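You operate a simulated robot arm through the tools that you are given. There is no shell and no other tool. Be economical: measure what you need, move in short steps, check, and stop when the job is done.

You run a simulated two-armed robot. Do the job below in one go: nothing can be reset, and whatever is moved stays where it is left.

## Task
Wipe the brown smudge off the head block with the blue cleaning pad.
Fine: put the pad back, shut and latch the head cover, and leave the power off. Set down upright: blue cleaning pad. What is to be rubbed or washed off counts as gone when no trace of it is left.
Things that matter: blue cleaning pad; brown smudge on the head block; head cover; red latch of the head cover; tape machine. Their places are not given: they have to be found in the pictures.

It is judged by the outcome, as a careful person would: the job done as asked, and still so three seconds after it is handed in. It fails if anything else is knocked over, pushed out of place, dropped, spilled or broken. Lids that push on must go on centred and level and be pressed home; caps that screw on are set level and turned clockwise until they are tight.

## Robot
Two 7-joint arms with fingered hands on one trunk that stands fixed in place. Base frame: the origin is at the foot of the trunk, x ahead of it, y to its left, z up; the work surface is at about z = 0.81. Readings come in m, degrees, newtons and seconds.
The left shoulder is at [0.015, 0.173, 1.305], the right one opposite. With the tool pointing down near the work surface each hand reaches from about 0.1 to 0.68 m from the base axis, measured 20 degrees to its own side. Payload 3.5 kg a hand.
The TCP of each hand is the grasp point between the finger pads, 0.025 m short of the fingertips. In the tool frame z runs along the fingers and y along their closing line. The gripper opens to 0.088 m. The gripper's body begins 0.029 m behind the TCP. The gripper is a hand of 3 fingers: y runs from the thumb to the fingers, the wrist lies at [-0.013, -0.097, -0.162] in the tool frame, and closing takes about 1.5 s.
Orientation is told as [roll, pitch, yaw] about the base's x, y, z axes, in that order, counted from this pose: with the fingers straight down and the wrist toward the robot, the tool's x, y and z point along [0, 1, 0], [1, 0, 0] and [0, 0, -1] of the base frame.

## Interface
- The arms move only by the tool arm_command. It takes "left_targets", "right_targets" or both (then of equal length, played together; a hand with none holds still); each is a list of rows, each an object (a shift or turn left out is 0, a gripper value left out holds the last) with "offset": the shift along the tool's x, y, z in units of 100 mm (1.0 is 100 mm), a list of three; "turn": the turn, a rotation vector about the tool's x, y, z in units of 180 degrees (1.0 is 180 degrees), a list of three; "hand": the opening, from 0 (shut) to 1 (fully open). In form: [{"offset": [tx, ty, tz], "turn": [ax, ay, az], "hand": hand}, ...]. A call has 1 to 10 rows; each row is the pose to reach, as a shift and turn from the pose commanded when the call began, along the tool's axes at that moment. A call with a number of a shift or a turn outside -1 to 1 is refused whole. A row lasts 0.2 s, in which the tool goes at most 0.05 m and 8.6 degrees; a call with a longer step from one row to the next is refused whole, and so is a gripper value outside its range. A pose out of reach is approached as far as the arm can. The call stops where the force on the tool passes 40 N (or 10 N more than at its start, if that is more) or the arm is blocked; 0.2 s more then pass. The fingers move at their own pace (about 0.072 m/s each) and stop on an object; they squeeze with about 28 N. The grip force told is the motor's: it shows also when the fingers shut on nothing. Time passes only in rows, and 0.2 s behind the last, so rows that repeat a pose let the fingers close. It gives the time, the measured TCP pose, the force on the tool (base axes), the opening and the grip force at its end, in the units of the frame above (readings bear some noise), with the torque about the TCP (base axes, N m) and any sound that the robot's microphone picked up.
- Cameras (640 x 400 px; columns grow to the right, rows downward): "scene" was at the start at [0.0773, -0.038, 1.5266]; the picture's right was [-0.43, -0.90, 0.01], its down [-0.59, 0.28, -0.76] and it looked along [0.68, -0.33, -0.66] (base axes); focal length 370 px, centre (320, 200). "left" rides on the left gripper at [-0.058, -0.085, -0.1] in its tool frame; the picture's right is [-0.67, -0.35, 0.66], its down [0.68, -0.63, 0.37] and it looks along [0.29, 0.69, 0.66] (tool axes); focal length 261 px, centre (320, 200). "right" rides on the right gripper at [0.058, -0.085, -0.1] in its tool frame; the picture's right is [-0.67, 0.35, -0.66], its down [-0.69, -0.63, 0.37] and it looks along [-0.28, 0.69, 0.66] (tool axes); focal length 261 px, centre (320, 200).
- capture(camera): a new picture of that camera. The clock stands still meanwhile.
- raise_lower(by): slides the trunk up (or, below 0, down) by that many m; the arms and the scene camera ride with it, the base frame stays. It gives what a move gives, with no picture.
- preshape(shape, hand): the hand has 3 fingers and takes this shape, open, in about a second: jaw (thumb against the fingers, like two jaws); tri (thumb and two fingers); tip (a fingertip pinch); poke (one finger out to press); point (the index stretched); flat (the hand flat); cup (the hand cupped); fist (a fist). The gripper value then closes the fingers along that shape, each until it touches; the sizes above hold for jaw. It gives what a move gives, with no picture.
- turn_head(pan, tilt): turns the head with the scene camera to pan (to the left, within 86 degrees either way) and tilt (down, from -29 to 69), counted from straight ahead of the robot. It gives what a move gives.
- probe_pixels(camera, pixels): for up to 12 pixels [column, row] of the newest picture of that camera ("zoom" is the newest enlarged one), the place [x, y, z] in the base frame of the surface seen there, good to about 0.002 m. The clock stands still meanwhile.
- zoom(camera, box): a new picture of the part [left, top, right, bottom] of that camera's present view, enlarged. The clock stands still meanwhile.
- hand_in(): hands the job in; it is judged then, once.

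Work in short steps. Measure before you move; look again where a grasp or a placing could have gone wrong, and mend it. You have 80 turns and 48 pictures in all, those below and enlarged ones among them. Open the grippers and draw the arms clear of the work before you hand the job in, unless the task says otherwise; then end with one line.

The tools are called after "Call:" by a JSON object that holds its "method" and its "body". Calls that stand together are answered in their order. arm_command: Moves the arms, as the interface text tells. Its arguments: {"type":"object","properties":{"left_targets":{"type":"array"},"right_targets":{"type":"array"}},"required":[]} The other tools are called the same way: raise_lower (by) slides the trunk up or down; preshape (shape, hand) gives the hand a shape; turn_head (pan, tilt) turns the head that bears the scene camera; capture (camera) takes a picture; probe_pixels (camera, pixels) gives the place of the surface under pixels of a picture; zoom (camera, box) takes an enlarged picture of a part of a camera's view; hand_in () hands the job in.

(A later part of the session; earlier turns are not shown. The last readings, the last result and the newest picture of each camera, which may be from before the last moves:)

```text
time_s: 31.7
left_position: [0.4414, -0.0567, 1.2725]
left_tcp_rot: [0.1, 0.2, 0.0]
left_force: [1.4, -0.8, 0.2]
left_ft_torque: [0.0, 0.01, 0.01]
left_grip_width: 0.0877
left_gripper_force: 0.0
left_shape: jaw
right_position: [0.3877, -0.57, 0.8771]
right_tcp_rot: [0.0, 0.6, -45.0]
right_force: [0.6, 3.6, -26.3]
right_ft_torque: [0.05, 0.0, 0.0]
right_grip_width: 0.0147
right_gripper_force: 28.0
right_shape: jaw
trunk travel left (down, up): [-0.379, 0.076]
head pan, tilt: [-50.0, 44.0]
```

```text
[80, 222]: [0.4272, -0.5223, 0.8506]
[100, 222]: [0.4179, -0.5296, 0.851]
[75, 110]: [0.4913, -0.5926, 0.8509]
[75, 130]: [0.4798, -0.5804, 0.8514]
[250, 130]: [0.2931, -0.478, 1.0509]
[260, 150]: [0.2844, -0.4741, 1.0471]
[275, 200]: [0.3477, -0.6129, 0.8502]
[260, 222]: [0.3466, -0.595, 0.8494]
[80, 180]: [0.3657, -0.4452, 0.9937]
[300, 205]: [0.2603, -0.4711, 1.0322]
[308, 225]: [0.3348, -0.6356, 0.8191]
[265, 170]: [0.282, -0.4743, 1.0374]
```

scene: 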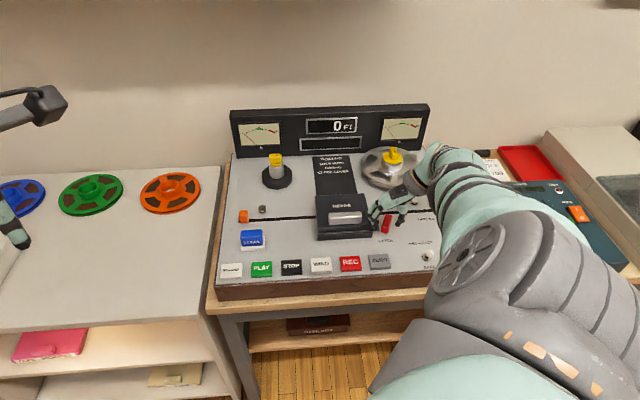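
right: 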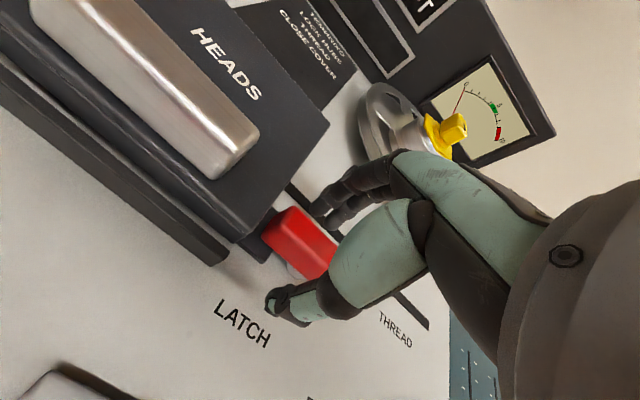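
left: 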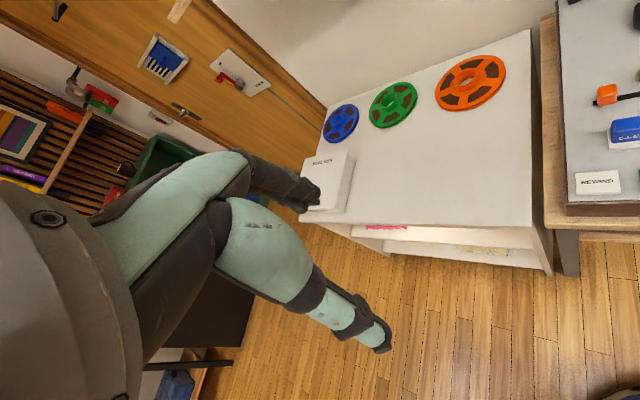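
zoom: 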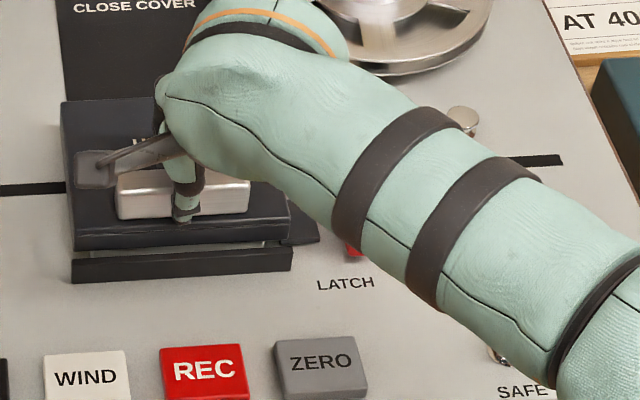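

A level lift does not move it; reviewing the earlier attempt, the cover had rotated with the handle moving back ~6 mm, meaning a hinge at the back, low down (z≈0.815). So the arc needs more backward motion; I retry with that arc to 8°.

Call:
{"method": "arm_command", "body": {"right_targets": [{"offset": [0, 0, 0.06]}, {"offset": [0, 0.022, 0.03], "turn": [0.011, 0, 0]}, {"offset": [0, 0.044, -0.002], "turn": [0.022, 0, 0]}, {"offset": [0, 0.068, -0.03], "turn": [0.033, 0, 0]}, {"offset": [0, 0.093, -0.059], "turn": [0.044, 0, 0]}, {"offset": [0, 0.093, -0.059], "turn": [0.044, 0, 0]}]}}

Call:
{"method": "zoom", "body": {"camera": "scene", "box": [300, 170, 460, 270]}}

Call:
{"method": "probe_pixels", "body": {"camera": "zoom", "pixels": [[80, 220], [100, 222], [75, 110], [75, 130], [275, 200], [260, 220], [308, 220]]}}

```text
time_s: 33.1
left_position: [0.4427, -0.0593, 1.2726]
left_tcp_rot: [0.1, 0.2, 0.0]
left_force: [0.3, 0.8, -1.5]
left_ft_torque: [0.02, -0.02, 0.02]
left_grip_width: 0.0878
left_gripper_force: 0.0
left_shape: jaw
right_position: [0.3946, -0.5788, 0.8828]
right_tcp_rot: [0.0, 8.5, -45.1]
right_force: [-0.7, 0.6, -33.4]
right_ft_torque: [-0.09, -0.15, -0.02]
right_grip_width: 0.0136
right_gripper_force: 28.4
right_shape: jaw
trunk travel left (down, up): [-0.379, 0.076]
head pan, tilt: [-50.0, 44.0]
```

```text
4.00 times, centred on (380, 220) of scene
```

zoom: 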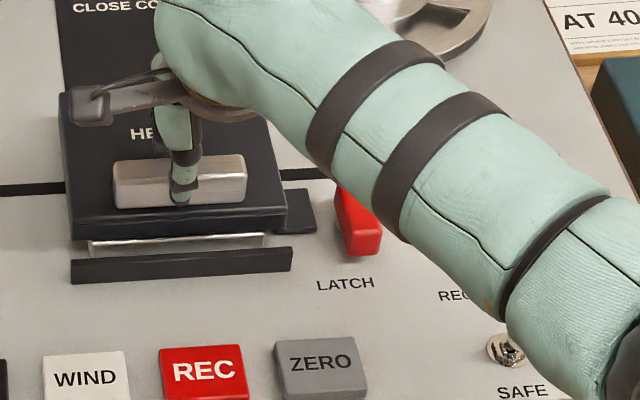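

```text
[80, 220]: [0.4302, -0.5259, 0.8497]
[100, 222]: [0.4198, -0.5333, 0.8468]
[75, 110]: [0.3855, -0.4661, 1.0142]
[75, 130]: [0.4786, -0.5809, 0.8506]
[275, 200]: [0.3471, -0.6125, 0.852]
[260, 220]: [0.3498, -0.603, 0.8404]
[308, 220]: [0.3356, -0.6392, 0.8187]
```

The probes show the cover stayed level but slid ~6 mm backward with almost no resistance: it is a sliding cover. I level the hand again at grip height and slide it back 15 mm.

Call:
{"method": "arm_command", "body": {"right_targets": [{"offset": [0, 0.01, 0.06], "turn": [-0.022, 0, 0]}, {"offset": [0, 0.018, 0.118], "turn": [-0.044, 0, 0]}, {"offset": [0, 0.067, 0.11], "turn": [-0.044, 0, 0]}, {"offset": [0, 0.117, 0.103], "turn": [-0.044, 0, 0]}, {"offset": [0, 0.166, 0.095], "turn": [-0.044, 0, 0]}, {"offset": [0, 0.166, 0.095], "turn": [-0.044, 0, 0]}]}}

Call:
{"method": "zoom", "body": {"camera": "scene", "box": [300, 170, 460, 270]}}

```text
time_s: 34.5
left_position: [0.4365, -0.0523, 1.2749]
left_tcp_rot: [-0.3, 0.0, 0.0]
left_force: [-0.9, 0.2, -0.9]
left_ft_torque: [0.01, 0.0, 0.0]
left_grip_width: 0.0875
left_gripper_force: 0.1
left_shape: jaw
right_position: [0.4035, -0.584, 0.8792]
right_tcp_rot: [0.0, -0.2, -45.1]
right_force: [-2.5, -1.7, 24.0]
right_ft_torque: [-0.03, 0.08, -0.02]
right_grip_width: 0.016
right_gripper_force: 27.5
right_shape: jaw
trunk travel left (down, up): [-0.379, 0.076]
head pan, tilt: [-50.0, 44.0]
```

```text
4.00 times, centred on (380, 220) of scene
```

zoom: 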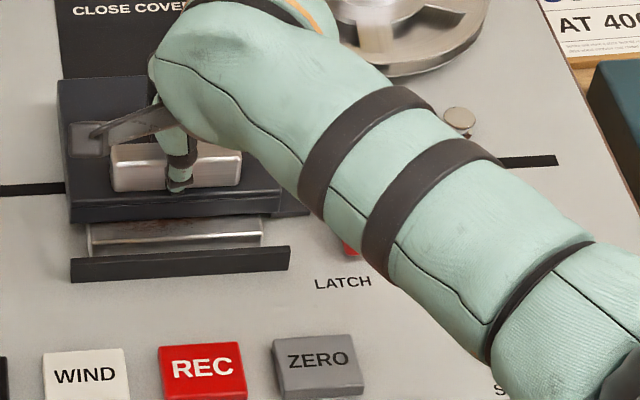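

It slides and exposes the silver head block. I ease the downward pressure and slide on another 50 mm.

Call:
{"method": "arm_command", "body": {"right_targets": [{"offset": [0, 0.02, -0.03]}, {"offset": [0, 0.1, -0.035]}, {"offset": [0, 0.2, -0.035]}, {"offset": [0, 0.3, -0.035]}, {"offset": [0, 0.4, -0.035]}, {"offset": [0, 0.5, -0.035]}, {"offset": [0, 0.5, -0.035]}]}}

Call:
{"method": "zoom", "body": {"camera": "scene", "box": [280, 150, 460, 262]}}

```text
time_s: 36.1
left_position: [0.4384, -0.0532, 1.2735]
left_tcp_rot: [-0.1, -0.1, 0.0]
left_force: [0.1, 0.1, 0.8]
left_ft_torque: [-0.01, -0.02, 0.01]
left_grip_width: 0.0876
left_gripper_force: 0.1
left_shape: jaw
right_position: [0.4381, -0.6206, 0.8803]
right_tcp_rot: [0.1, 0.2, -45.1]
right_force: [-2.8, -1.1, 7.3]
right_ft_torque: [0.03, 0.09, -0.01]
right_grip_width: 0.016
right_gripper_force: 28.2
right_shape: jaw
trunk travel left (down, up): [-0.379, 0.076]
head pan, tilt: [-50.0, 44.0]
```

```text
3.56 times, centred on (370, 206) of scene
```

zoom: 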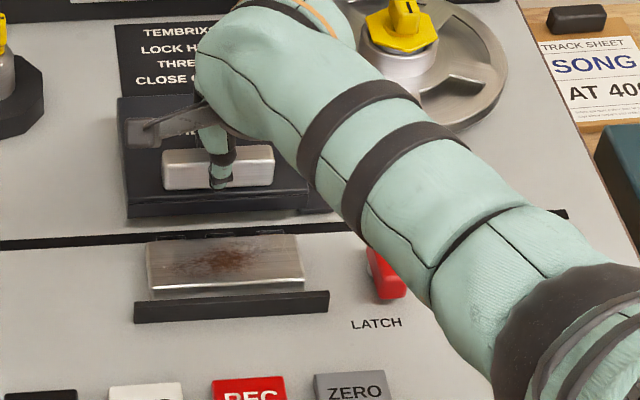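

The brown smudge on the head block top is exposed. I slide the cover further back up to 35 mm for working room.

Call:
{"method": "arm_command", "body": {"right_targets": [{"offset": [0, 0.09, -0.005]}, {"offset": [0, 0.18, -0.005]}, {"offset": [0, 0.27, -0.005]}, {"offset": [0, 0.35, -0.005]}, {"offset": [0, 0.35, -0.005]}]}}

```text
time_s: 37.3
left_position: [0.4388, -0.0544, 1.2755]
left_tcp_rot: [0.0, -0.1, 0.0]
left_force: [-0.3, -0.6, 0.8]
left_ft_torque: [0.0, -0.03, 0.02]
left_grip_width: 0.0875
left_gripper_force: 0.1
left_shape: jaw
right_position: [0.4645, -0.646, 0.8788]
right_tcp_rot: [0.0, 0.1, -45.0]
right_force: [-1.6, -2.5, 4.3]
right_ft_torque: [0.01, 0.11, -0.04]
right_grip_width: 0.0161
right_gripper_force: 27.8
right_shape: jaw
trunk travel left (down, up): [-0.379, 0.076]
head pan, tilt: [-50.0, 44.0]
```

Cover is 11 cm back and free. I release, lift off the handle, and look at the pad closely.

Call:
{"method": "arm_command", "body": {"right_targets": [{"hand": 0.6}, {"hand": 0.6}, {"offset": [0, 0, -0.3]}, {"offset": [0, 0, -0.7]}, {"offset": [0.2, -0.3, -1.0]}, {"offset": [0.4, -0.6, -1.0]}]}}

Call:
{"method": "zoom", "body": {"camera": "scene", "box": [212, 190, 292, 240]}}

Call:
{"method": "zoom", "body": {"camera": "scene", "box": [212, 220, 292, 270]}}

Call:
{"method": "probe_pixels", "body": {"camera": "zoom", "pixels": [[250, 90], [400, 90], [330, 90], [250, 135], [330, 135], [400, 130], [250, 180], [410, 175], [330, 225], [230, 230], [440, 220], [330, 84]]}}

```text
time_s: 38.7
left_position: [0.4401, -0.0535, 1.2737]
left_tcp_rot: [-0.1, 0.0, -0.1]
left_force: [0.0, -0.4, -0.4]
left_ft_torque: [-0.01, 0.01, 0.02]
left_grip_width: 0.0878
left_gripper_force: 0.1
left_shape: jaw
right_position: [0.4507, -0.5731, 0.9791]
right_tcp_rot: [0.0, 0.2, -45.1]
right_force: [-0.6, -0.3, 0.4]
right_ft_torque: [0.01, 0.0, 0.0]
right_grip_width: 0.0526
right_gripper_force: 0.0
right_shape: jaw
trunk travel left (down, up): [-0.379, 0.076]
head pan, tilt: [-50.0, 44.0]
```

```text
8.00 times, centred on (252, 215) of scene
```

zoom: 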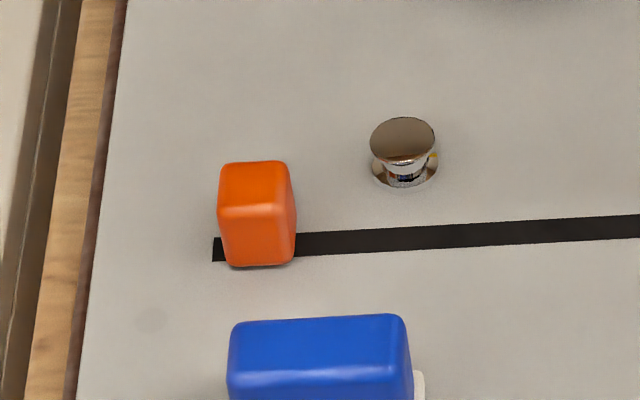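

```text
8.00 times, centred on (252, 245) of scene
```

zoom: 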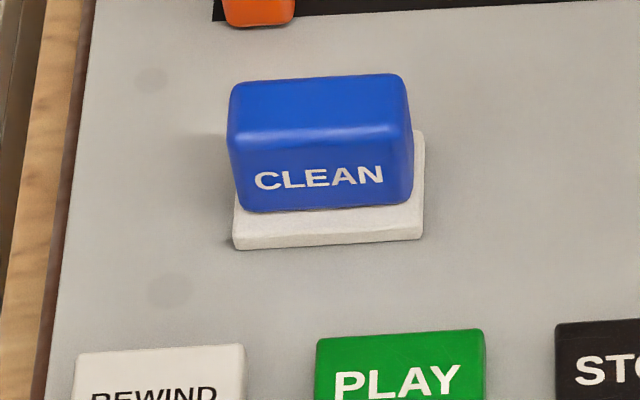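

```text
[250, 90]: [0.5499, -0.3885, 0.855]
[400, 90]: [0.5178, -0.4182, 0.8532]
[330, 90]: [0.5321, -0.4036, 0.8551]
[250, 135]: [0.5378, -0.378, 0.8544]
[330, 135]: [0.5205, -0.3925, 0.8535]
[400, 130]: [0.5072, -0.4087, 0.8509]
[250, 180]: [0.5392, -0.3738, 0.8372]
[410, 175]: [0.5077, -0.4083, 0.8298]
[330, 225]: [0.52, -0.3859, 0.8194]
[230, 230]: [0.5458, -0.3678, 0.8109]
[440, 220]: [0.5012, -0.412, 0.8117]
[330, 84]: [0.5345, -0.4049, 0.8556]
```

The blue block sits on a white felt base: blue spans r≈-0.120..-0.067, b≈0.645..0.667, top z 0.855; centre ≈ (0.530,-0.398). I move over it in two steps, keeping yaw -45.

Call:
{"method": "arm_command", "body": {"right_targets": [{"offset": [0.3, -0.1, 0.05]}, {"offset": [0.65, -0.2, 0.1]}, {"offset": [1.0, -0.4, 0.15]}, {"offset": [1.0, -0.4, 0.3]}]}}

Call:
{"method": "arm_command", "body": {"right_targets": [{"offset": [0.3, -0.1, 0]}, {"offset": [0.6, -0.2, 0]}, {"offset": [0.797, -0.28, 0.1]}, {"offset": [0.797, -0.28, 0.3]}, {"offset": [0.797, -0.28, 0.3]}]}}

Call:
{"method": "capture", "body": {"camera": "right"}}

```text
time_s: 39.7
left_position: [0.4391, -0.0538, 1.275]
left_tcp_rot: [0.0, 0.0, 0.0]
left_force: [0.2, 0.0, 0.2]
left_ft_torque: [0.03, 0.0, 0.02]
left_grip_width: 0.0873
left_gripper_force: 0.0
left_shape: jaw
right_position: [0.4943, -0.476, 0.9494]
right_tcp_rot: [0.0, 0.2, -45.0]
right_force: [-0.1, -1.1, -0.4]
right_ft_torque: [0.0, 0.0, 0.03]
right_grip_width: 0.0523
right_gripper_force: 0.0
right_shape: jaw
trunk travel left (down, up): [-0.379, 0.076]
head pan, tilt: [-50.0, 44.0]
```

```text
time_s: 40.9
left_position: [0.4386, -0.0543, 1.2741]
left_tcp_rot: [0.0, 0.0, 0.0]
left_force: [-0.7, -0.1, -0.5]
left_ft_torque: [0.0, 0.02, -0.02]
left_grip_width: 0.0876
left_gripper_force: 0.0
left_shape: jaw
right_position: [0.5311, -0.3987, 0.9196]
right_tcp_rot: [0.1, 0.2, -45.0]
right_force: [0.7, 0.9, 0.2]
right_ft_torque: [0.03, 0.0, 0.03]
right_grip_width: 0.0523
right_gripper_force: 0.1
right_shape: jaw
trunk travel left (down, up): [-0.379, 0.076]
head pan, tilt: [-50.0, 44.0]
```

```text
15 pictures are left
```

right: 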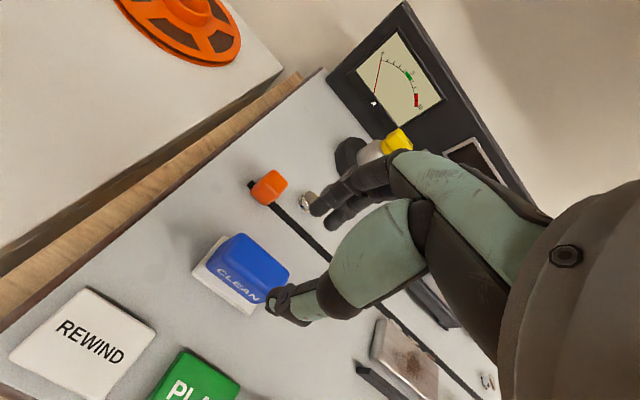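

15 pictures left, so I use this one for measuring: pad edges and the head block around (405,355).

Call:
{"method": "probe_pixels", "body": {"camera": "right", "pixels": [[240, 236], [286, 268], [222, 255], [262, 284], [250, 310], [197, 268], [215, 285], [383, 322], [436, 365], [372, 355], [405, 360], [428, 345]]}}

Call:
{"method": "zoom", "body": {"camera": "scene", "box": [300, 180, 396, 240]}}

Call:
{"method": "probe_pixels", "body": {"camera": "zoom", "pixels": [[140, 260], [280, 255], [140, 180], [280, 180], [210, 220], [210, 260], [210, 200], [170, 220], [250, 220], [210, 300], [80, 130], [280, 130]]}}

```text
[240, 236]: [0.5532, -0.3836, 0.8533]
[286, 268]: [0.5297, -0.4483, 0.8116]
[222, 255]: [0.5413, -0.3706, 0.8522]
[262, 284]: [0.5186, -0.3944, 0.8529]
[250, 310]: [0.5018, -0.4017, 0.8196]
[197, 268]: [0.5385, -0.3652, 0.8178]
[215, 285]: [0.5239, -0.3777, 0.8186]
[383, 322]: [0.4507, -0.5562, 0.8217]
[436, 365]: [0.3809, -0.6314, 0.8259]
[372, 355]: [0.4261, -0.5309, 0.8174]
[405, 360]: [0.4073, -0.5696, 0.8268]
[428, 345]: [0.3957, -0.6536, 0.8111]
```

```text
6.67 times, centred on (348, 210) of scene
```

zoom: 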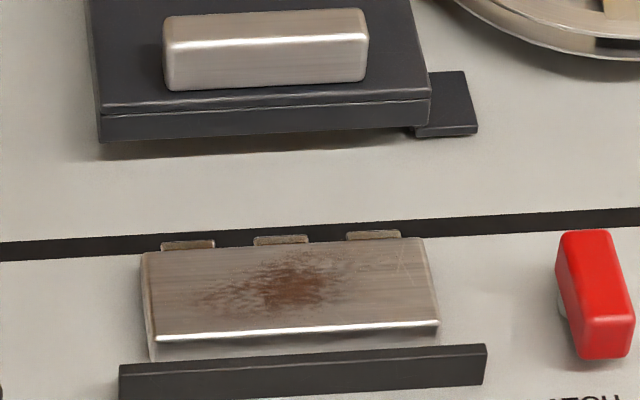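

```text
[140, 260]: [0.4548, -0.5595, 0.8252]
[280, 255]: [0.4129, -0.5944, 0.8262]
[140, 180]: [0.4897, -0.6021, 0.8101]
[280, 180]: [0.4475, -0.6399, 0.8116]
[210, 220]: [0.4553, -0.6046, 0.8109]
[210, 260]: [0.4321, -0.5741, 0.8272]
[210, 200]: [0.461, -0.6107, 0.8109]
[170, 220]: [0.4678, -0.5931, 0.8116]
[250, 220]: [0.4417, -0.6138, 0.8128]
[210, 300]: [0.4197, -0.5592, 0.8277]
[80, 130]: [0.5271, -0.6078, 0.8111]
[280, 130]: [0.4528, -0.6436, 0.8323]
```

Head block top: z≈0.8275, r 0.074–0.188, b 0.675–0.716; smudge about r 0.095–0.165, b 0.686–0.714. Pad centre b 0.655: I descend on it, close, and lift.

Call:
{"method": "arm_command", "body": {"right_targets": [{"offset": [0, -0.02, 0.35]}, {"offset": [0, -0.02, 0.6]}, {"offset": [0, -0.02, 0.7]}, {"offset": [0, -0.02, 0.7], "hand": 0}, {"offset": [0, -0.02, 0.7], "hand": 0}, {"offset": [0, -0.02, 0.7], "hand": 0}, {"offset": [0, -0.02, 0.7], "hand": 0}]}}

Call:
{"method": "arm_command", "body": {"right_targets": [{"offset": [0, 0, -0.1]}, {"offset": [0, 0, -0.3]}, {"offset": [0, 0, -0.5]}, {"offset": [0, 0, -0.5]}]}}

Call:
{"method": "zoom", "body": {"camera": "scene", "box": [204, 200, 300, 260]}}

```text
time_s: 42.5
left_position: [0.4394, -0.0539, 1.2742]
left_tcp_rot: [0.0, -0.1, 0.1]
left_force: [-0.3, 0.1, 0.4]
left_ft_torque: [0.0, -0.04, 0.0]
left_grip_width: 0.0877
left_gripper_force: 0.1
left_shape: jaw
right_position: [0.5278, -0.3971, 0.849]
right_tcp_rot: [0.0, 0.1, -45.0]
right_force: [0.1, 0.6, -0.3]
right_ft_torque: [-0.01, 0.01, -0.01]
right_grip_width: 0.0207
right_gripper_force: 28.3
right_shape: jaw
trunk travel left (down, up): [-0.379, 0.076]
head pan, tilt: [-50.0, 44.0]
```

```text
time_s: 43.5
left_position: [0.4399, -0.0545, 1.2743]
left_tcp_rot: [0.0, 0.1, 0.0]
left_force: [-0.1, -0.7, 0.2]
left_ft_torque: [0.03, 0.01, 0.01]
left_grip_width: 0.0877
left_gripper_force: 0.1
left_shape: jaw
right_position: [0.5283, -0.3992, 0.8994]
right_tcp_rot: [0.0, 0.2, -44.9]
right_force: [0.1, 0.9, -0.5]
right_ft_torque: [-0.02, 0.02, 0.01]
right_grip_width: 0.0208
right_gripper_force: 28.0
right_shape: jaw
trunk travel left (down, up): [-0.379, 0.076]
head pan, tilt: [-50.0, 44.0]
```

```text
6.67 times, centred on (252, 230) of scene
```

zoom: 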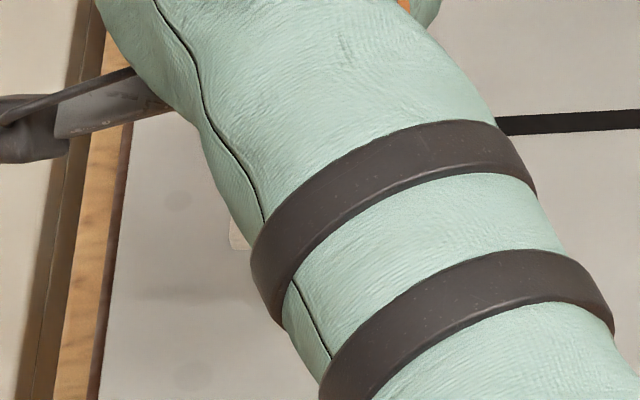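

The white felt rose with the blue block (no tray left behind), grip 21 mm. I carry the pad over to the head block in two moves (r→0.105, b→0.692).

Call:
{"method": "arm_command", "body": {"right_targets": [{"offset": [-0.3, 0.05, 0]}, {"offset": [-0.65, 0.1, 0]}, {"offset": [-1.0, 0.18, 0]}]}}

Call:
{"method": "arm_command", "body": {"right_targets": [{"offset": [-0.3, 0.05, 0]}, {"offset": [-0.65, 0.12, 0]}, {"offset": [-0.96, 0.18, 0]}, {"offset": [-0.96, 0.18, 0.2]}, {"offset": [-0.96, 0.18, 0.33]}, {"offset": [-0.96, 0.18, 0.36]}, {"offset": [-0.96, 0.18, 0.36]}]}}

```text
time_s: 44.3
left_position: [0.4394, -0.0552, 1.2733]
left_tcp_rot: [0.0, 0.0, 0.2]
left_force: [0.1, -0.1, -0.5]
left_ft_torque: [-0.02, -0.04, -0.02]
left_grip_width: 0.0876
left_gripper_force: 0.1
left_shape: jaw
right_position: [0.4695, -0.4821, 0.8997]
right_tcp_rot: [0.0, 0.2, -45.1]
right_force: [0.6, -1.0, -0.4]
right_ft_torque: [-0.01, 0.0, -0.02]
right_grip_width: 0.0206
right_gripper_force: 28.2
right_shape: jaw
trunk travel left (down, up): [-0.379, 0.076]
head pan, tilt: [-50.0, 44.0]
```

```text
time_s: 45.9
left_position: [0.4394, -0.0527, 1.2737]
left_tcp_rot: [0.0, 0.1, 0.0]
left_force: [0.0, 0.9, -0.2]
left_ft_torque: [0.0, -0.01, 0.05]
left_grip_width: 0.0877
left_gripper_force: 0.1
left_shape: jaw
right_position: [0.4138, -0.5626, 0.8644]
right_tcp_rot: [0.0, 0.2, -44.9]
right_force: [0.2, -1.4, 5.5]
right_ft_torque: [-0.03, -0.03, -0.01]
right_grip_width: 0.0205
right_gripper_force: 28.0
right_shape: jaw
trunk travel left (down, up): [-0.379, 0.076]
head pan, tilt: [-50.0, 44.0]
```

Pad touches the block with 5.5 N. I rub back and forth over the smudge.

Call:
{"method": "arm_command", "body": {"right_targets": [{"offset": [-0.25, 0, 0.015]}, {"offset": [-0.5, 0, 0.015]}, {"offset": [-0.5, 0.08, 0.015]}, {"offset": [-0.25, 0.08, 0.015]}, {"offset": [0, 0.08, 0.015]}, {"offset": [0, 0.15, 0.015]}, {"offset": [-0.25, 0.15, 0.015]}, {"offset": [-0.5, 0.15, 0.015]}, {"offset": [-0.25, 0.08, 0.015]}, {"offset": [0, 0.0, 0.015]}]}}

Call:
{"method": "arm_command", "body": {"right_targets": [{"offset": [-0.25, 0, 0]}, {"offset": [-0.5, 0, 0]}, {"offset": [-0.5, 0.08, 0]}, {"offset": [-0.25, 0.08, 0]}, {"offset": [0, 0.08, 0]}, {"offset": [0, 0.15, 0]}, {"offset": [-0.25, 0.15, 0]}, {"offset": [-0.5, 0.15, 0]}, {"offset": [-0.25, 0.08, 0]}, {"offset": [0, 0.0, 0]}]}}

Call:
{"method": "arm_command", "body": {"right_targets": [{"offset": [0, 0, -0.2]}, {"offset": [0.2, 0, -0.4]}, {"offset": [0.6, -0.1, -0.5]}, {"offset": [1.0, -0.18, -0.5]}]}}

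Call:
{"method": "zoom", "body": {"camera": "scene", "box": [300, 180, 396, 240]}}

```text
time_s: 48.1
left_position: [0.4381, -0.0506, 1.2743]
left_tcp_rot: [-0.2, -0.1, 0.0]
left_force: [-0.5, -0.9, 0.3]
left_ft_torque: [-0.02, 0.02, 0.02]
left_grip_width: 0.0877
left_gripper_force: 0.1
left_shape: jaw
right_position: [0.4136, -0.56, 0.8623]
right_tcp_rot: [0.0, 0.1, -45.1]
right_force: [-2.0, -1.6, 16.3]
right_ft_torque: [-0.11, 0.04, -0.02]
right_grip_width: 0.0216
right_gripper_force: 28.1
right_shape: jaw
trunk travel left (down, up): [-0.379, 0.076]
head pan, tilt: [-50.0, 44.0]
```

```text
time_s: 50.3
left_position: [0.4383, -0.0518, 1.2741]
left_tcp_rot: [0.0, -0.1, 0.0]
left_force: [0.1, 0.0, 0.0]
left_ft_torque: [0.03, 0.0, -0.01]
left_grip_width: 0.0876
left_gripper_force: 0.0
left_shape: jaw
right_position: [0.4147, -0.5618, 0.8628]
right_tcp_rot: [-0.2, 0.3, -45.1]
right_force: [-2.1, -1.1, 10.8]
right_ft_torque: [-0.05, -0.01, -0.01]
right_grip_width: 0.0216
right_gripper_force: 27.6
right_shape: jaw
trunk travel left (down, up): [-0.379, 0.076]
head pan, tilt: [-50.0, 44.0]
```

```text
time_s: 51.3
left_position: [0.4411, -0.0526, 1.2738]
left_tcp_rot: [-0.1, 0.0, 0.1]
left_force: [-0.2, 0.1, -0.2]
left_ft_torque: [0.0, -0.01, 0.01]
left_grip_width: 0.0875
left_gripper_force: 0.1
left_shape: jaw
right_position: [0.4728, -0.4785, 0.9122]
right_tcp_rot: [-0.1, 0.1, -44.9]
right_force: [0.8, -0.1, 0.0]
right_ft_torque: [-0.02, 0.01, 0.0]
right_grip_width: 0.0218
right_gripper_force: 28.1
right_shape: jaw
trunk travel left (down, up): [-0.379, 0.076]
head pan, tilt: [-50.0, 44.0]
```

```text
6.67 times, centred on (348, 210) of scene
```

zoom: 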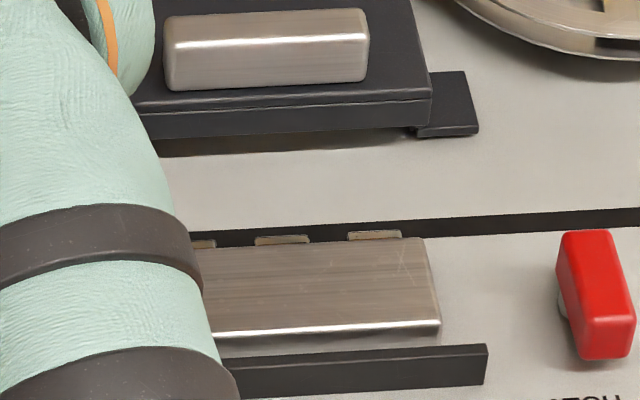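

The visible part of the block is clean. I carry the pad back above its original place and check the left part of the block.

Call:
{"method": "arm_command", "body": {"right_targets": [{"offset": [0.3, -0.06, 0]}, {"offset": [0.65, -0.12, 0]}, {"offset": [0.965, -0.186, 0]}, {"offset": [0.965, -0.186, 0.1]}, {"offset": [0.965, -0.186, 0.1]}]}}

Call:
{"method": "zoom", "body": {"camera": "scene", "box": [310, 195, 374, 235]}}

Call:
{"method": "capture", "body": {"camera": "right"}}

```text
time_s: 52.5
left_position: [0.4389, -0.0542, 1.2739]
left_tcp_rot: [-0.1, 0.0, -0.1]
left_force: [-0.1, 1.0, -0.1]
left_ft_torque: [-0.02, -0.03, 0.02]
left_grip_width: 0.0878
left_gripper_force: 0.0
left_shape: jaw
right_position: [0.5286, -0.3979, 0.901]
right_tcp_rot: [-0.1, 0.2, -45.0]
right_force: [-0.6, 0.8, 0.1]
right_ft_torque: [-0.01, 0.0, -0.04]
right_grip_width: 0.0216
right_gripper_force: 28.1
right_shape: jaw
trunk travel left (down, up): [-0.379, 0.076]
head pan, tilt: [-50.0, 44.0]
```

```text
10.00 times, centred on (342, 215) of scene
```

zoom: 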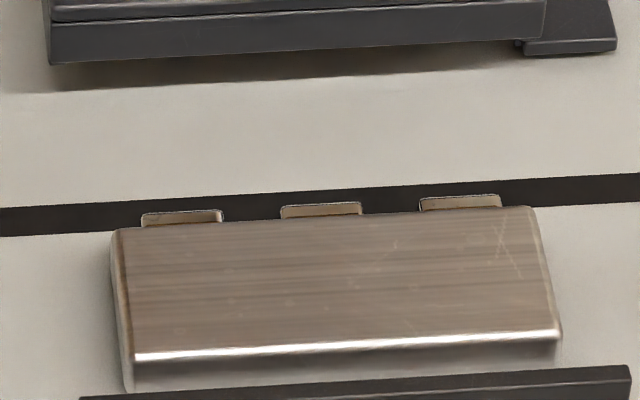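

```text
10 pictures are left
```

right: 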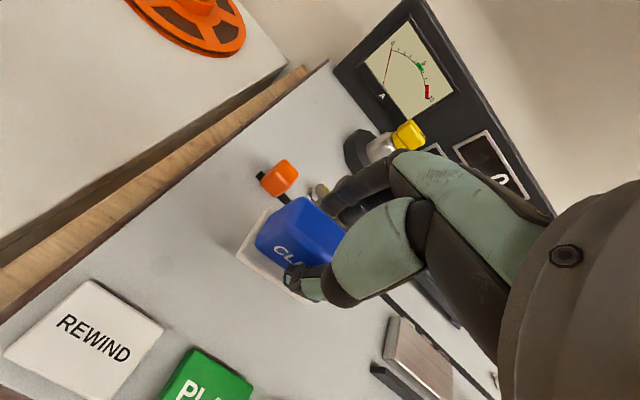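

The block is clean everywhere. The pad hangs level; I lower it to its original spot until light contact.

Call:
{"method": "arm_command", "body": {"right_targets": [{"offset": [0, 0, 0.2]}, {"offset": [0, 0, 0.4]}, {"offset": [0, 0, 0.48]}, {"offset": [0, 0, 0.51]}, {"offset": [0, 0, 0.51]}]}}

```text
time_s: 53.7
left_position: [0.4394, -0.0542, 1.2749]
left_tcp_rot: [0.1, -0.1, 0.1]
left_force: [-1.5, -0.8, -0.5]
left_ft_torque: [0.01, 0.01, 0.03]
left_grip_width: 0.0875
left_gripper_force: 0.1
left_shape: jaw
right_position: [0.5283, -0.3969, 0.851]
right_tcp_rot: [0.1, 0.2, -45.0]
right_force: [0.2, -0.6, -0.8]
right_ft_torque: [-0.02, 0.02, 0.0]
right_grip_width: 0.022
right_gripper_force: 28.0
right_shape: jaw
trunk travel left (down, up): [-0.379, 0.076]
head pan, tilt: [-50.0, 44.0]
```

No contact yet; I lower in 1 mm steps.

Call:
{"method": "arm_command", "body": {"right_targets": [{"offset": [0, 0, 0.01]}, {"offset": [0, 0, 0.02]}, {"offset": [0, 0, 0.03]}, {"offset": [0, 0, 0.03]}]}}

```text
time_s: 54.7
left_position: [0.4396, -0.0538, 1.2733]
left_tcp_rot: [0.1, 0.0, 0.0]
left_force: [-0.1, 0.4, 0.1]
left_ft_torque: [0.0, 0.01, -0.01]
left_grip_width: 0.0875
left_gripper_force: 0.1
left_shape: jaw
right_position: [0.5272, -0.3973, 0.848]
right_tcp_rot: [0.0, 0.2, -45.0]
right_force: [1.1, 0.1, 0.2]
right_ft_torque: [0.01, 0.0, 0.02]
right_grip_width: 0.0219
right_gripper_force: 27.7
right_shape: jaw
trunk travel left (down, up): [-0.379, 0.076]
head pan, tilt: [-50.0, 44.0]
```

Still no load; the pad slipped slightly up in the grip while rubbing. I go on by small steps.

Call:
{"method": "arm_command", "body": {"right_targets": [{"offset": [0, 0, 0.01]}, {"offset": [0, 0, 0.02]}, {"offset": [0, 0, 0.03]}, {"offset": [0, 0, 0.03]}]}}

```text
time_s: 55.7
left_position: [0.4383, -0.0544, 1.2742]
left_tcp_rot: [-0.1, 0.0, 0.0]
left_force: [0.5, 0.5, 0.3]
left_ft_torque: [-0.01, 0.0, -0.01]
left_grip_width: 0.0872
left_gripper_force: 0.0
left_shape: jaw
right_position: [0.5272, -0.3979, 0.8472]
right_tcp_rot: [-0.1, -0.1, -44.9]
right_force: [1.9, -2.2, 12.5]
right_ft_torque: [-0.06, -0.08, 0.02]
right_grip_width: 0.0218
right_gripper_force: 28.5
right_shape: jaw
trunk travel left (down, up): [-0.379, 0.076]
head pan, tilt: [-50.0, 44.0]
```

Contact (12.5 N). I ease up 2 mm, open, and lift away.

Call:
{"method": "arm_command", "body": {"right_targets": [{"offset": [0, 0, -0.02]}, {"offset": [0, 0, -0.02], "hand": 0.3}, {"offset": [0, 0, -0.02], "hand": 0.6}, {"offset": [0, 0, -0.02], "hand": 0.6}, {"offset": [0, 0, -0.2]}, {"offset": [0, 0, -0.5]}, {"offset": [0, 0, -0.9]}]}}

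Call:
{"method": "capture", "body": {"camera": "right"}}

```text
time_s: 57.3
left_position: [0.4402, -0.0537, 1.2745]
left_tcp_rot: [-0.1, 0.0, 0.1]
left_force: [0.4, 0.7, -0.1]
left_ft_torque: [-0.01, -0.01, -0.03]
left_grip_width: 0.0874
left_gripper_force: 0.1
left_shape: jaw
right_position: [0.5278, -0.3983, 0.9351]
right_tcp_rot: [-0.1, 0.1, -44.9]
right_force: [0.5, -0.6, -0.4]
right_ft_torque: [0.0, 0.01, 0.01]
right_grip_width: 0.0526
right_gripper_force: 0.1
right_shape: jaw
trunk travel left (down, up): [-0.379, 0.076]
head pan, tilt: [-50.0, 44.0]
```

```text
9 pictures are left
```

right: 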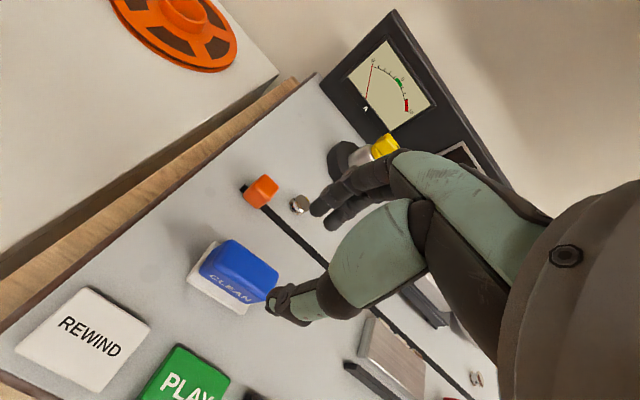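

Pad is upright in its place. Now back to the cover handle (at b≈0.785, r≈0.128): I move along the machine's front first, then back.

Call:
{"method": "probe_pixels", "body": {"camera": "right", "pixels": [[232, 243], [213, 262], [258, 290], [190, 275], [240, 311]]}}

Call:
{"method": "arm_command", "body": {"right_targets": [{"offset": [-0.33, 0.1, -0.05]}, {"offset": [-0.66, 0.2, -0.05]}, {"offset": [-1.0, 0.3, -0.05]}]}}

Call:
{"method": "arm_command", "body": {"right_targets": [{"offset": [-0.33, 0.2, 0]}, {"offset": [-0.66, 0.4, 0]}, {"offset": [-1.0, 0.6, 0]}]}}

Call:
{"method": "arm_command", "body": {"right_targets": [{"offset": [-0.1, 0.2, 0]}, {"offset": [-0.2, 0.4, 0.1]}, {"offset": [-0.2, 0.4, 0.4]}, {"offset": [-0.2, 0.4, 0.62]}, {"offset": [-0.2, 0.4, 0.62]}]}}

Call:
{"method": "zoom", "body": {"camera": "scene", "box": [280, 150, 460, 262]}}

```text
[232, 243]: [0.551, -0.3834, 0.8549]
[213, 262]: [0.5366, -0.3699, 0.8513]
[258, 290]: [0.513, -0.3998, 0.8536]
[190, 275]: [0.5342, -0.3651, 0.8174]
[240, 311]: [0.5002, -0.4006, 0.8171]
```

```text
time_s: 58.1
left_position: [0.4385, -0.0557, 1.2744]
left_tcp_rot: [0.0, 0.0, 0.1]
left_force: [0.0, 0.4, -0.1]
left_ft_torque: [-0.03, 0.0, -0.02]
left_grip_width: 0.0876
left_gripper_force: 0.1
left_shape: jaw
right_position: [0.4773, -0.4891, 0.9399]
right_tcp_rot: [0.1, 0.3, -44.9]
right_force: [-0.2, -0.8, 0.1]
right_ft_torque: [0.0, -0.01, 0.02]
right_grip_width: 0.0525
right_gripper_force: 0.1
right_shape: jaw
trunk travel left (down, up): [-0.379, 0.076]
head pan, tilt: [-50.0, 44.0]
```

```text
time_s: 58.9
left_position: [0.4398, -0.0562, 1.2735]
left_tcp_rot: [0.0, 0.0, 0.1]
left_force: [1.0, 0.6, -1.0]
left_ft_torque: [-0.02, 0.0, 0.0]
left_grip_width: 0.0875
left_gripper_force: 0.1
left_shape: jaw
right_position: [0.4507, -0.6037, 0.9402]
right_tcp_rot: [0.0, 0.2, -45.0]
right_force: [0.0, -0.4, -0.4]
right_ft_torque: [0.01, 0.0, 0.04]
right_grip_width: 0.0527
right_gripper_force: 0.0
right_shape: jaw
trunk travel left (down, up): [-0.379, 0.076]
head pan, tilt: [-50.0, 44.0]
```

```text
time_s: 60.1
left_position: [0.4405, -0.0541, 1.2741]
left_tcp_rot: [0.0, 0.0, 0.0]
left_force: [-0.2, -0.5, 0.1]
left_ft_torque: [0.0, -0.02, -0.02]
left_grip_width: 0.0878
left_gripper_force: 0.0
left_shape: jaw
right_position: [0.4639, -0.6455, 0.878]
right_tcp_rot: [0.0, 0.3, -45.0]
right_force: [0.1, 0.0, 0.2]
right_ft_torque: [-0.01, 0.01, -0.03]
right_grip_width: 0.0524
right_gripper_force: 0.2
right_shape: jaw
trunk travel left (down, up): [-0.379, 0.076]
head pan, tilt: [-50.0, 44.0]
```

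```text
3.56 times, centred on (370, 206) of scene
```

zoom: 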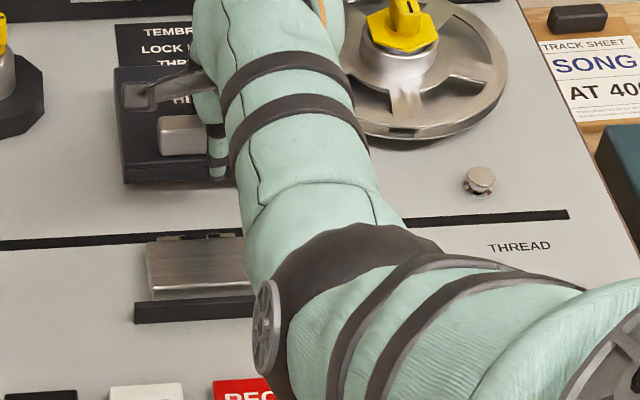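

The fingers straddle the handle. I close and slide the cover forward 100 mm.

Call:
{"method": "arm_command", "body": {"right_targets": [{"hand": 0}, {"hand": 0}, {"hand": 0}, {"hand": 0}, {"offset": [0, -0.15, 0]}, {"offset": [0, -0.35, 0]}, {"offset": [0, -0.55, 0]}, {"offset": [0, -0.75, 0]}, {"offset": [0, -0.9, 0]}, {"offset": [0, -1.0, 0]}]}}

Call:
{"method": "arm_command", "body": {"right_targets": [{"offset": [0, -0.04, 0]}, {"offset": [0, -0.08, 0]}, {"offset": [0, -0.11, 0]}, {"offset": [0, -0.11, 0]}]}}

```text
time_s: 62.3
left_position: [0.4407, -0.0543, 1.274]
left_tcp_rot: [-0.1, 0.0, 0.0]
left_force: [-0.3, 0.4, 0.8]
left_ft_torque: [0.0, 0.03, -0.01]
left_grip_width: 0.0877
left_gripper_force: 0.0
left_shape: jaw
right_position: [0.3914, -0.574, 0.8774]
right_tcp_rot: [0.0, 0.3, -45.0]
right_force: [-0.7, -0.5, -2.0]
right_ft_torque: [-0.03, -0.04, 0.02]
right_grip_width: 0.0153
right_gripper_force: 28.0
right_shape: jaw
trunk travel left (down, up): [-0.379, 0.076]
head pan, tilt: [-50.0, 44.0]
```

```text
time_s: 63.3
left_position: [0.4396, -0.0545, 1.2733]
left_tcp_rot: [0.0, 0.1, 0.1]
left_force: [-0.4, -1.2, -0.2]
left_ft_torque: [-0.02, 0.02, 0.0]
left_grip_width: 0.0876
left_gripper_force: 0.0
left_shape: jaw
right_position: [0.3857, -0.5667, 0.8775]
right_tcp_rot: [-0.1, 0.2, -45.0]
right_force: [3.5, -3.2, -0.7]
right_ft_torque: [-0.06, -0.06, 0.01]
right_grip_width: 0.0153
right_gripper_force: 27.6
right_shape: jaw
trunk travel left (down, up): [-0.379, 0.076]
head pan, tilt: [-50.0, 44.0]
```

Force rises to about 5 N along the slide: near its stop (b 0.673). I press 4 mm more to be sure it is home, then release, rise and look.

Call:
{"method": "arm_command", "body": {"right_targets": [{"offset": [0, -0.02, 0]}, {"offset": [0, -0.04, 0]}, {"offset": [0, -0.04, 0]}]}}

Call:
{"method": "arm_command", "body": {"right_targets": [{"offset": [0, 0.04, 0]}, {"offset": [0, 0.04, 0], "hand": 0.6}, {"offset": [0, 0.04, 0], "hand": 0.6}, {"offset": [0, 0.04, -0.3]}, {"offset": [-0.2, 0.1, -0.6]}, {"offset": [-0.5, 0.1, -0.6]}]}}

Call:
{"method": "capture", "body": {"camera": "right"}}

```text
time_s: 64.1
left_position: [0.4408, -0.0567, 1.2732]
left_tcp_rot: [0.1, 0.1, 0.0]
left_force: [-1.6, -0.3, -0.1]
left_ft_torque: [0.01, 0.0, 0.0]
left_grip_width: 0.0876
left_gripper_force: 0.0
left_shape: jaw
right_position: [0.3842, -0.5648, 0.8778]
right_tcp_rot: [0.1, 0.2, -45.1]
right_force: [8.5, -11.5, 1.7]
right_ft_torque: [-0.32, -0.26, 0.0]
right_grip_width: 0.0159
right_gripper_force: 28.1
right_shape: jaw
trunk travel left (down, up): [-0.379, 0.076]
head pan, tilt: [-50.0, 44.0]
```

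```text
time_s: 65.5
left_position: [0.4383, -0.0553, 1.2746]
left_tcp_rot: [-0.1, 0.0, 0.0]
left_force: [-0.4, -0.5, -0.8]
left_ft_torque: [0.04, -0.05, -0.01]
left_grip_width: 0.0875
left_gripper_force: 0.2
left_shape: jaw
right_position: [0.3546, -0.6082, 0.9387]
right_tcp_rot: [0.1, 0.3, -45.0]
right_force: [0.1, -0.1, 0.0]
right_ft_torque: [-0.02, -0.01, -0.02]
right_grip_width: 0.0528
right_gripper_force: 0.1
right_shape: jaw
trunk travel left (down, up): [-0.379, 0.076]
head pan, tilt: [-50.0, 44.0]
```

```text
7 pictures are left
```

right: 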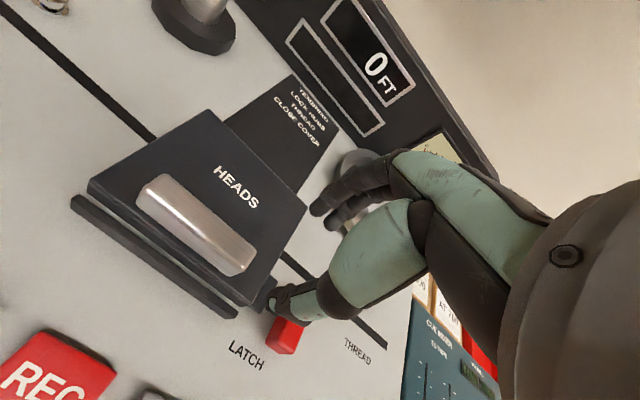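

Cover is shut. The latch bar (285,335) points front; I straddle its front end again at yaw 10°, hand half open.

Call:
{"method": "probe_pixels", "body": {"camera": "right", "pixels": [[275, 320], [300, 335], [290, 352], [92, 185], [90, 195], [200, 110]]}}

Call:
{"method": "arm_command", "body": {"right_targets": [{"offset": [-0.1, -0.03, 0], "turn": [0, 0, -0.044], "hand": 0.5}, {"offset": [-0.2, -0.06, 0], "turn": [0, 0, -0.088]}, {"offset": [-0.3, -0.09, 0], "turn": [0, 0, -0.132]}, {"offset": [-0.4, -0.12, 0], "turn": [0, 0, -0.176]}, {"offset": [-0.5, -0.147, 0], "turn": [0, 0, -0.22]}, {"offset": [-0.575, -0.147, 0.1], "turn": [0, 0, -0.264]}, {"offset": [-0.575, -0.147, 0.3], "turn": [0, 0, -0.306]}, {"offset": [-0.575, -0.147, 0.45], "turn": [0, 0, -0.306]}]}}

Call:
{"method": "zoom", "body": {"camera": "scene", "box": [340, 180, 436, 240]}}

```text
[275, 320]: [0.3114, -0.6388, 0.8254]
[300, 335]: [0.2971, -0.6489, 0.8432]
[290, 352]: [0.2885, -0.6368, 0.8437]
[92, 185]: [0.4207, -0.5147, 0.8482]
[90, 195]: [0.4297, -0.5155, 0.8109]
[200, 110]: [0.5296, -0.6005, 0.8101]
```

```text
time_s: 67.3
left_position: [0.4387, -0.0557, 1.2734]
left_tcp_rot: [-0.1, -0.1, 0.0]
left_force: [0.7, -0.4, -0.1]
left_ft_torque: [0.02, 0.01, 0.0]
left_grip_width: 0.0873
left_gripper_force: 0.1
left_shape: jaw
right_position: [0.3026, -0.6366, 0.8933]
right_tcp_rot: [0.2, 0.2, 10.0]
right_force: [0.6, -0.1, -0.7]
right_ft_torque: [0.01, 0.01, 0.0]
right_grip_width: 0.0442
right_gripper_force: 0.1
right_shape: jaw
trunk travel left (down, up): [-0.379, 0.076]
head pan, tilt: [-50.0, 44.0]
```

```text
6.67 times, centred on (388, 210) of scene
```

zoom: 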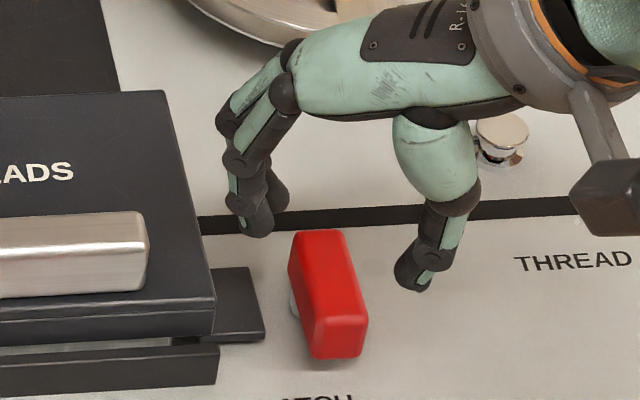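

Straddle is aligned. I descend around the bar's middle and close; the closing pads will swing the bar toward the hand's direction.

Call:
{"method": "arm_command", "body": {"right_targets": [{"offset": [-0.04, 0.04, 0.15]}, {"offset": [-0.044, 0.048, 0.35]}, {"offset": [-0.044, 0.048, 0.43]}, {"offset": [-0.044, 0.048, 0.43], "hand": 0.3}, {"offset": [-0.05, 0.07, 0.43], "hand": 0.2}, {"offset": [-0.05, 0.09, 0.43], "hand": 0.1}, {"offset": [-0.053, 0.097, 0.43], "hand": 0}, {"offset": [-0.053, 0.097, 0.43], "hand": 0}, {"offset": [-0.053, 0.097, 0.43], "hand": 0}]}}

Call:
{"method": "zoom", "body": {"camera": "scene", "box": [340, 180, 436, 240]}}

```text
time_s: 69.3
left_position: [0.439, -0.0537, 1.2725]
left_tcp_rot: [0.0, 0.0, -0.1]
left_force: [-1.5, 1.1, -0.3]
left_ft_torque: [-0.01, -0.01, -0.01]
left_grip_width: 0.0873
left_gripper_force: 0.1
left_shape: jaw
right_position: [0.3147, -0.6392, 0.8493]
right_tcp_rot: [0.1, 0.2, 10.0]
right_force: [-1.9, 4.4, -4.5]
right_ft_torque: [0.09, 0.04, -0.04]
right_grip_width: 0.016
right_gripper_force: 28.2
right_shape: jaw
trunk travel left (down, up): [-0.379, 0.076]
head pan, tilt: [-50.0, 44.0]
```

```text
6.67 times, centred on (388, 210) of scene
```

zoom: 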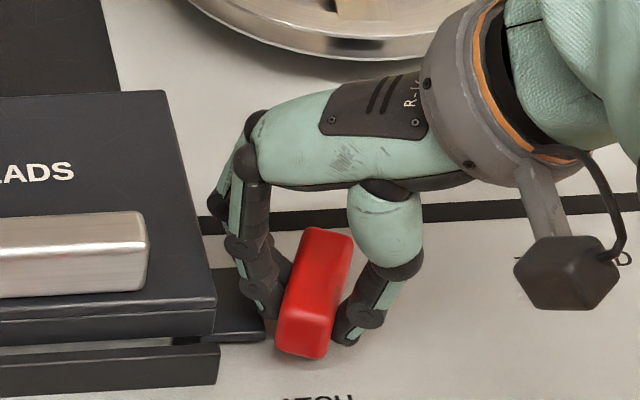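

Bar gripped and aligned at yaw 10°. I rotate it clockwise about its post back to yaw -45°.

Call:
{"method": "arm_command", "body": {"right_targets": [{"offset": [0.02, 0.03, 0], "turn": [0, 0, 0.04]}, {"offset": [0.02, 0.05, 0], "turn": [0, 0, 0.08]}, {"offset": [0.015, 0.07, 0], "turn": [0, 0, 0.12]}, {"offset": [0.007, 0.09, 0], "turn": [0, 0, 0.16]}, {"offset": [-0.01, 0.11, 0], "turn": [0, 0, 0.2]}, {"offset": [-0.025, 0.125, 0], "turn": [0, 0, 0.24]}, {"offset": [-0.04, 0.14, 0], "turn": [0, 0, 0.28]}, {"offset": [-0.046, 0.147, 0], "turn": [0, 0, 0.312]}, {"offset": [-0.046, 0.147, 0], "turn": [0, 0, 0.312]}]}}

Call:
{"method": "arm_command", "body": {"right_targets": [{"hand": 0.5}, {"hand": 0.6}, {"hand": 0.6}, {"offset": [0, 0, -0.4]}, {"offset": [0, -0.3, -0.8]}, {"offset": [0, -0.7, -1.0]}, {"offset": [0.2, -1.0, -1.0]}]}}

Call:
{"method": "zoom", "body": {"camera": "right", "box": [120, 60, 440, 260]}}

```text
time_s: 71.3
left_position: [0.4397, -0.0546, 1.2736]
left_tcp_rot: [-0.1, 0.0, 0.0]
left_force: [0.3, -0.3, -0.1]
left_ft_torque: [0.0, 0.02, 0.0]
left_grip_width: 0.0876
left_gripper_force: 0.0
left_shape: jaw
right_position: [0.3291, -0.6428, 0.8499]
right_tcp_rot: [0.0, 0.2, -46.1]
right_force: [0.9, -3.1, 0.2]
right_ft_torque: [-0.09, -0.09, 0.07]
right_grip_width: 0.016
right_gripper_force: 27.7
right_shape: jaw
trunk travel left (down, up): [-0.379, 0.076]
head pan, tilt: [-50.0, 44.0]
```

```text
time_s: 72.9
left_position: [0.4396, -0.0532, 1.2735]
left_tcp_rot: [-0.1, -0.1, 0.1]
left_force: [-0.5, -0.5, 0.5]
left_ft_torque: [0.02, -0.02, -0.02]
left_grip_width: 0.0876
left_gripper_force: 0.1
left_shape: jaw
right_position: [0.2742, -0.5552, 0.9494]
right_tcp_rot: [-0.1, 0.2, -46.1]
right_force: [0.6, -0.1, -0.4]
right_ft_torque: [0.03, 0.03, -0.01]
right_grip_width: 0.0527
right_gripper_force: 0.0
right_shape: jaw
trunk travel left (down, up): [-0.379, 0.076]
head pan, tilt: [-50.0, 44.0]
```

```text
2.00 times, centred on (280, 160) of right
```

zoom: 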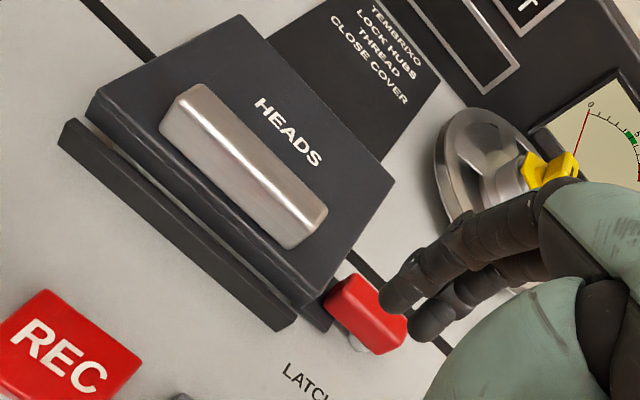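

The latch lies over the tab as at the start. I probe the bar's edges to check its angle, then withdraw the arm.

Call:
{"method": "probe_pixels", "body": {"camera": "zoom", "pixels": [[348, 279], [332, 291], [384, 334], [376, 300], [370, 318], [345, 297]]}}

Call:
{"method": "arm_command", "body": {"right_targets": [{"offset": [0.1, -0.2, -0.3]}, {"offset": [0.3, -0.4, -0.7]}, {"offset": [0.6, -0.4, -1.0]}, {"offset": [0.9, -0.4, -1.0]}]}}

Call:
{"method": "capture", "body": {"camera": "scene"}}

Call:
{"method": "zoom", "body": {"camera": "scene", "box": [300, 170, 480, 282]}}

```text
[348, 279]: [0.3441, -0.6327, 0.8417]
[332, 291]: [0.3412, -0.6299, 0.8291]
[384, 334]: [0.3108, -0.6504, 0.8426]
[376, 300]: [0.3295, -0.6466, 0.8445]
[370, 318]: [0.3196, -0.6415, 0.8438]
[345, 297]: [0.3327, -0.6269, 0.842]
```

```text
time_s: 73.9
left_position: [0.441, -0.0548, 1.2736]
left_tcp_rot: [-0.2, 0.0, 0.0]
left_force: [-0.5, 0.2, -0.2]
left_ft_torque: [-0.01, -0.03, -0.01]
left_grip_width: 0.0872
left_gripper_force: 0.1
left_shape: jaw
right_position: [0.3126, -0.4653, 1.0505]
right_tcp_rot: [0.0, 0.2, -46.2]
right_force: [0.3, -0.3, 0.2]
right_ft_torque: [-0.01, 0.0, 0.01]
right_grip_width: 0.0524
right_gripper_force: 0.0
right_shape: jaw
trunk travel left (down, up): [-0.379, 0.076]
head pan, tilt: [-50.0, 44.0]
```

```text
3 pictures are left
```

scene: 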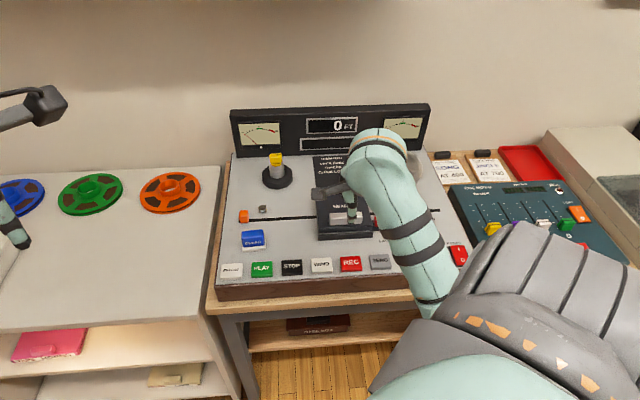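

```text
3.56 times, centred on (390, 226) of scene
```

zoom: 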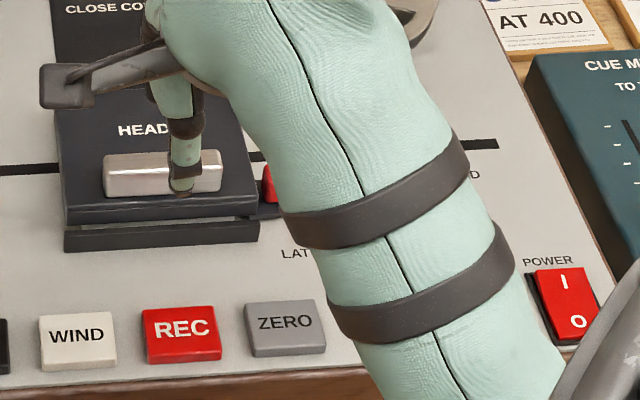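

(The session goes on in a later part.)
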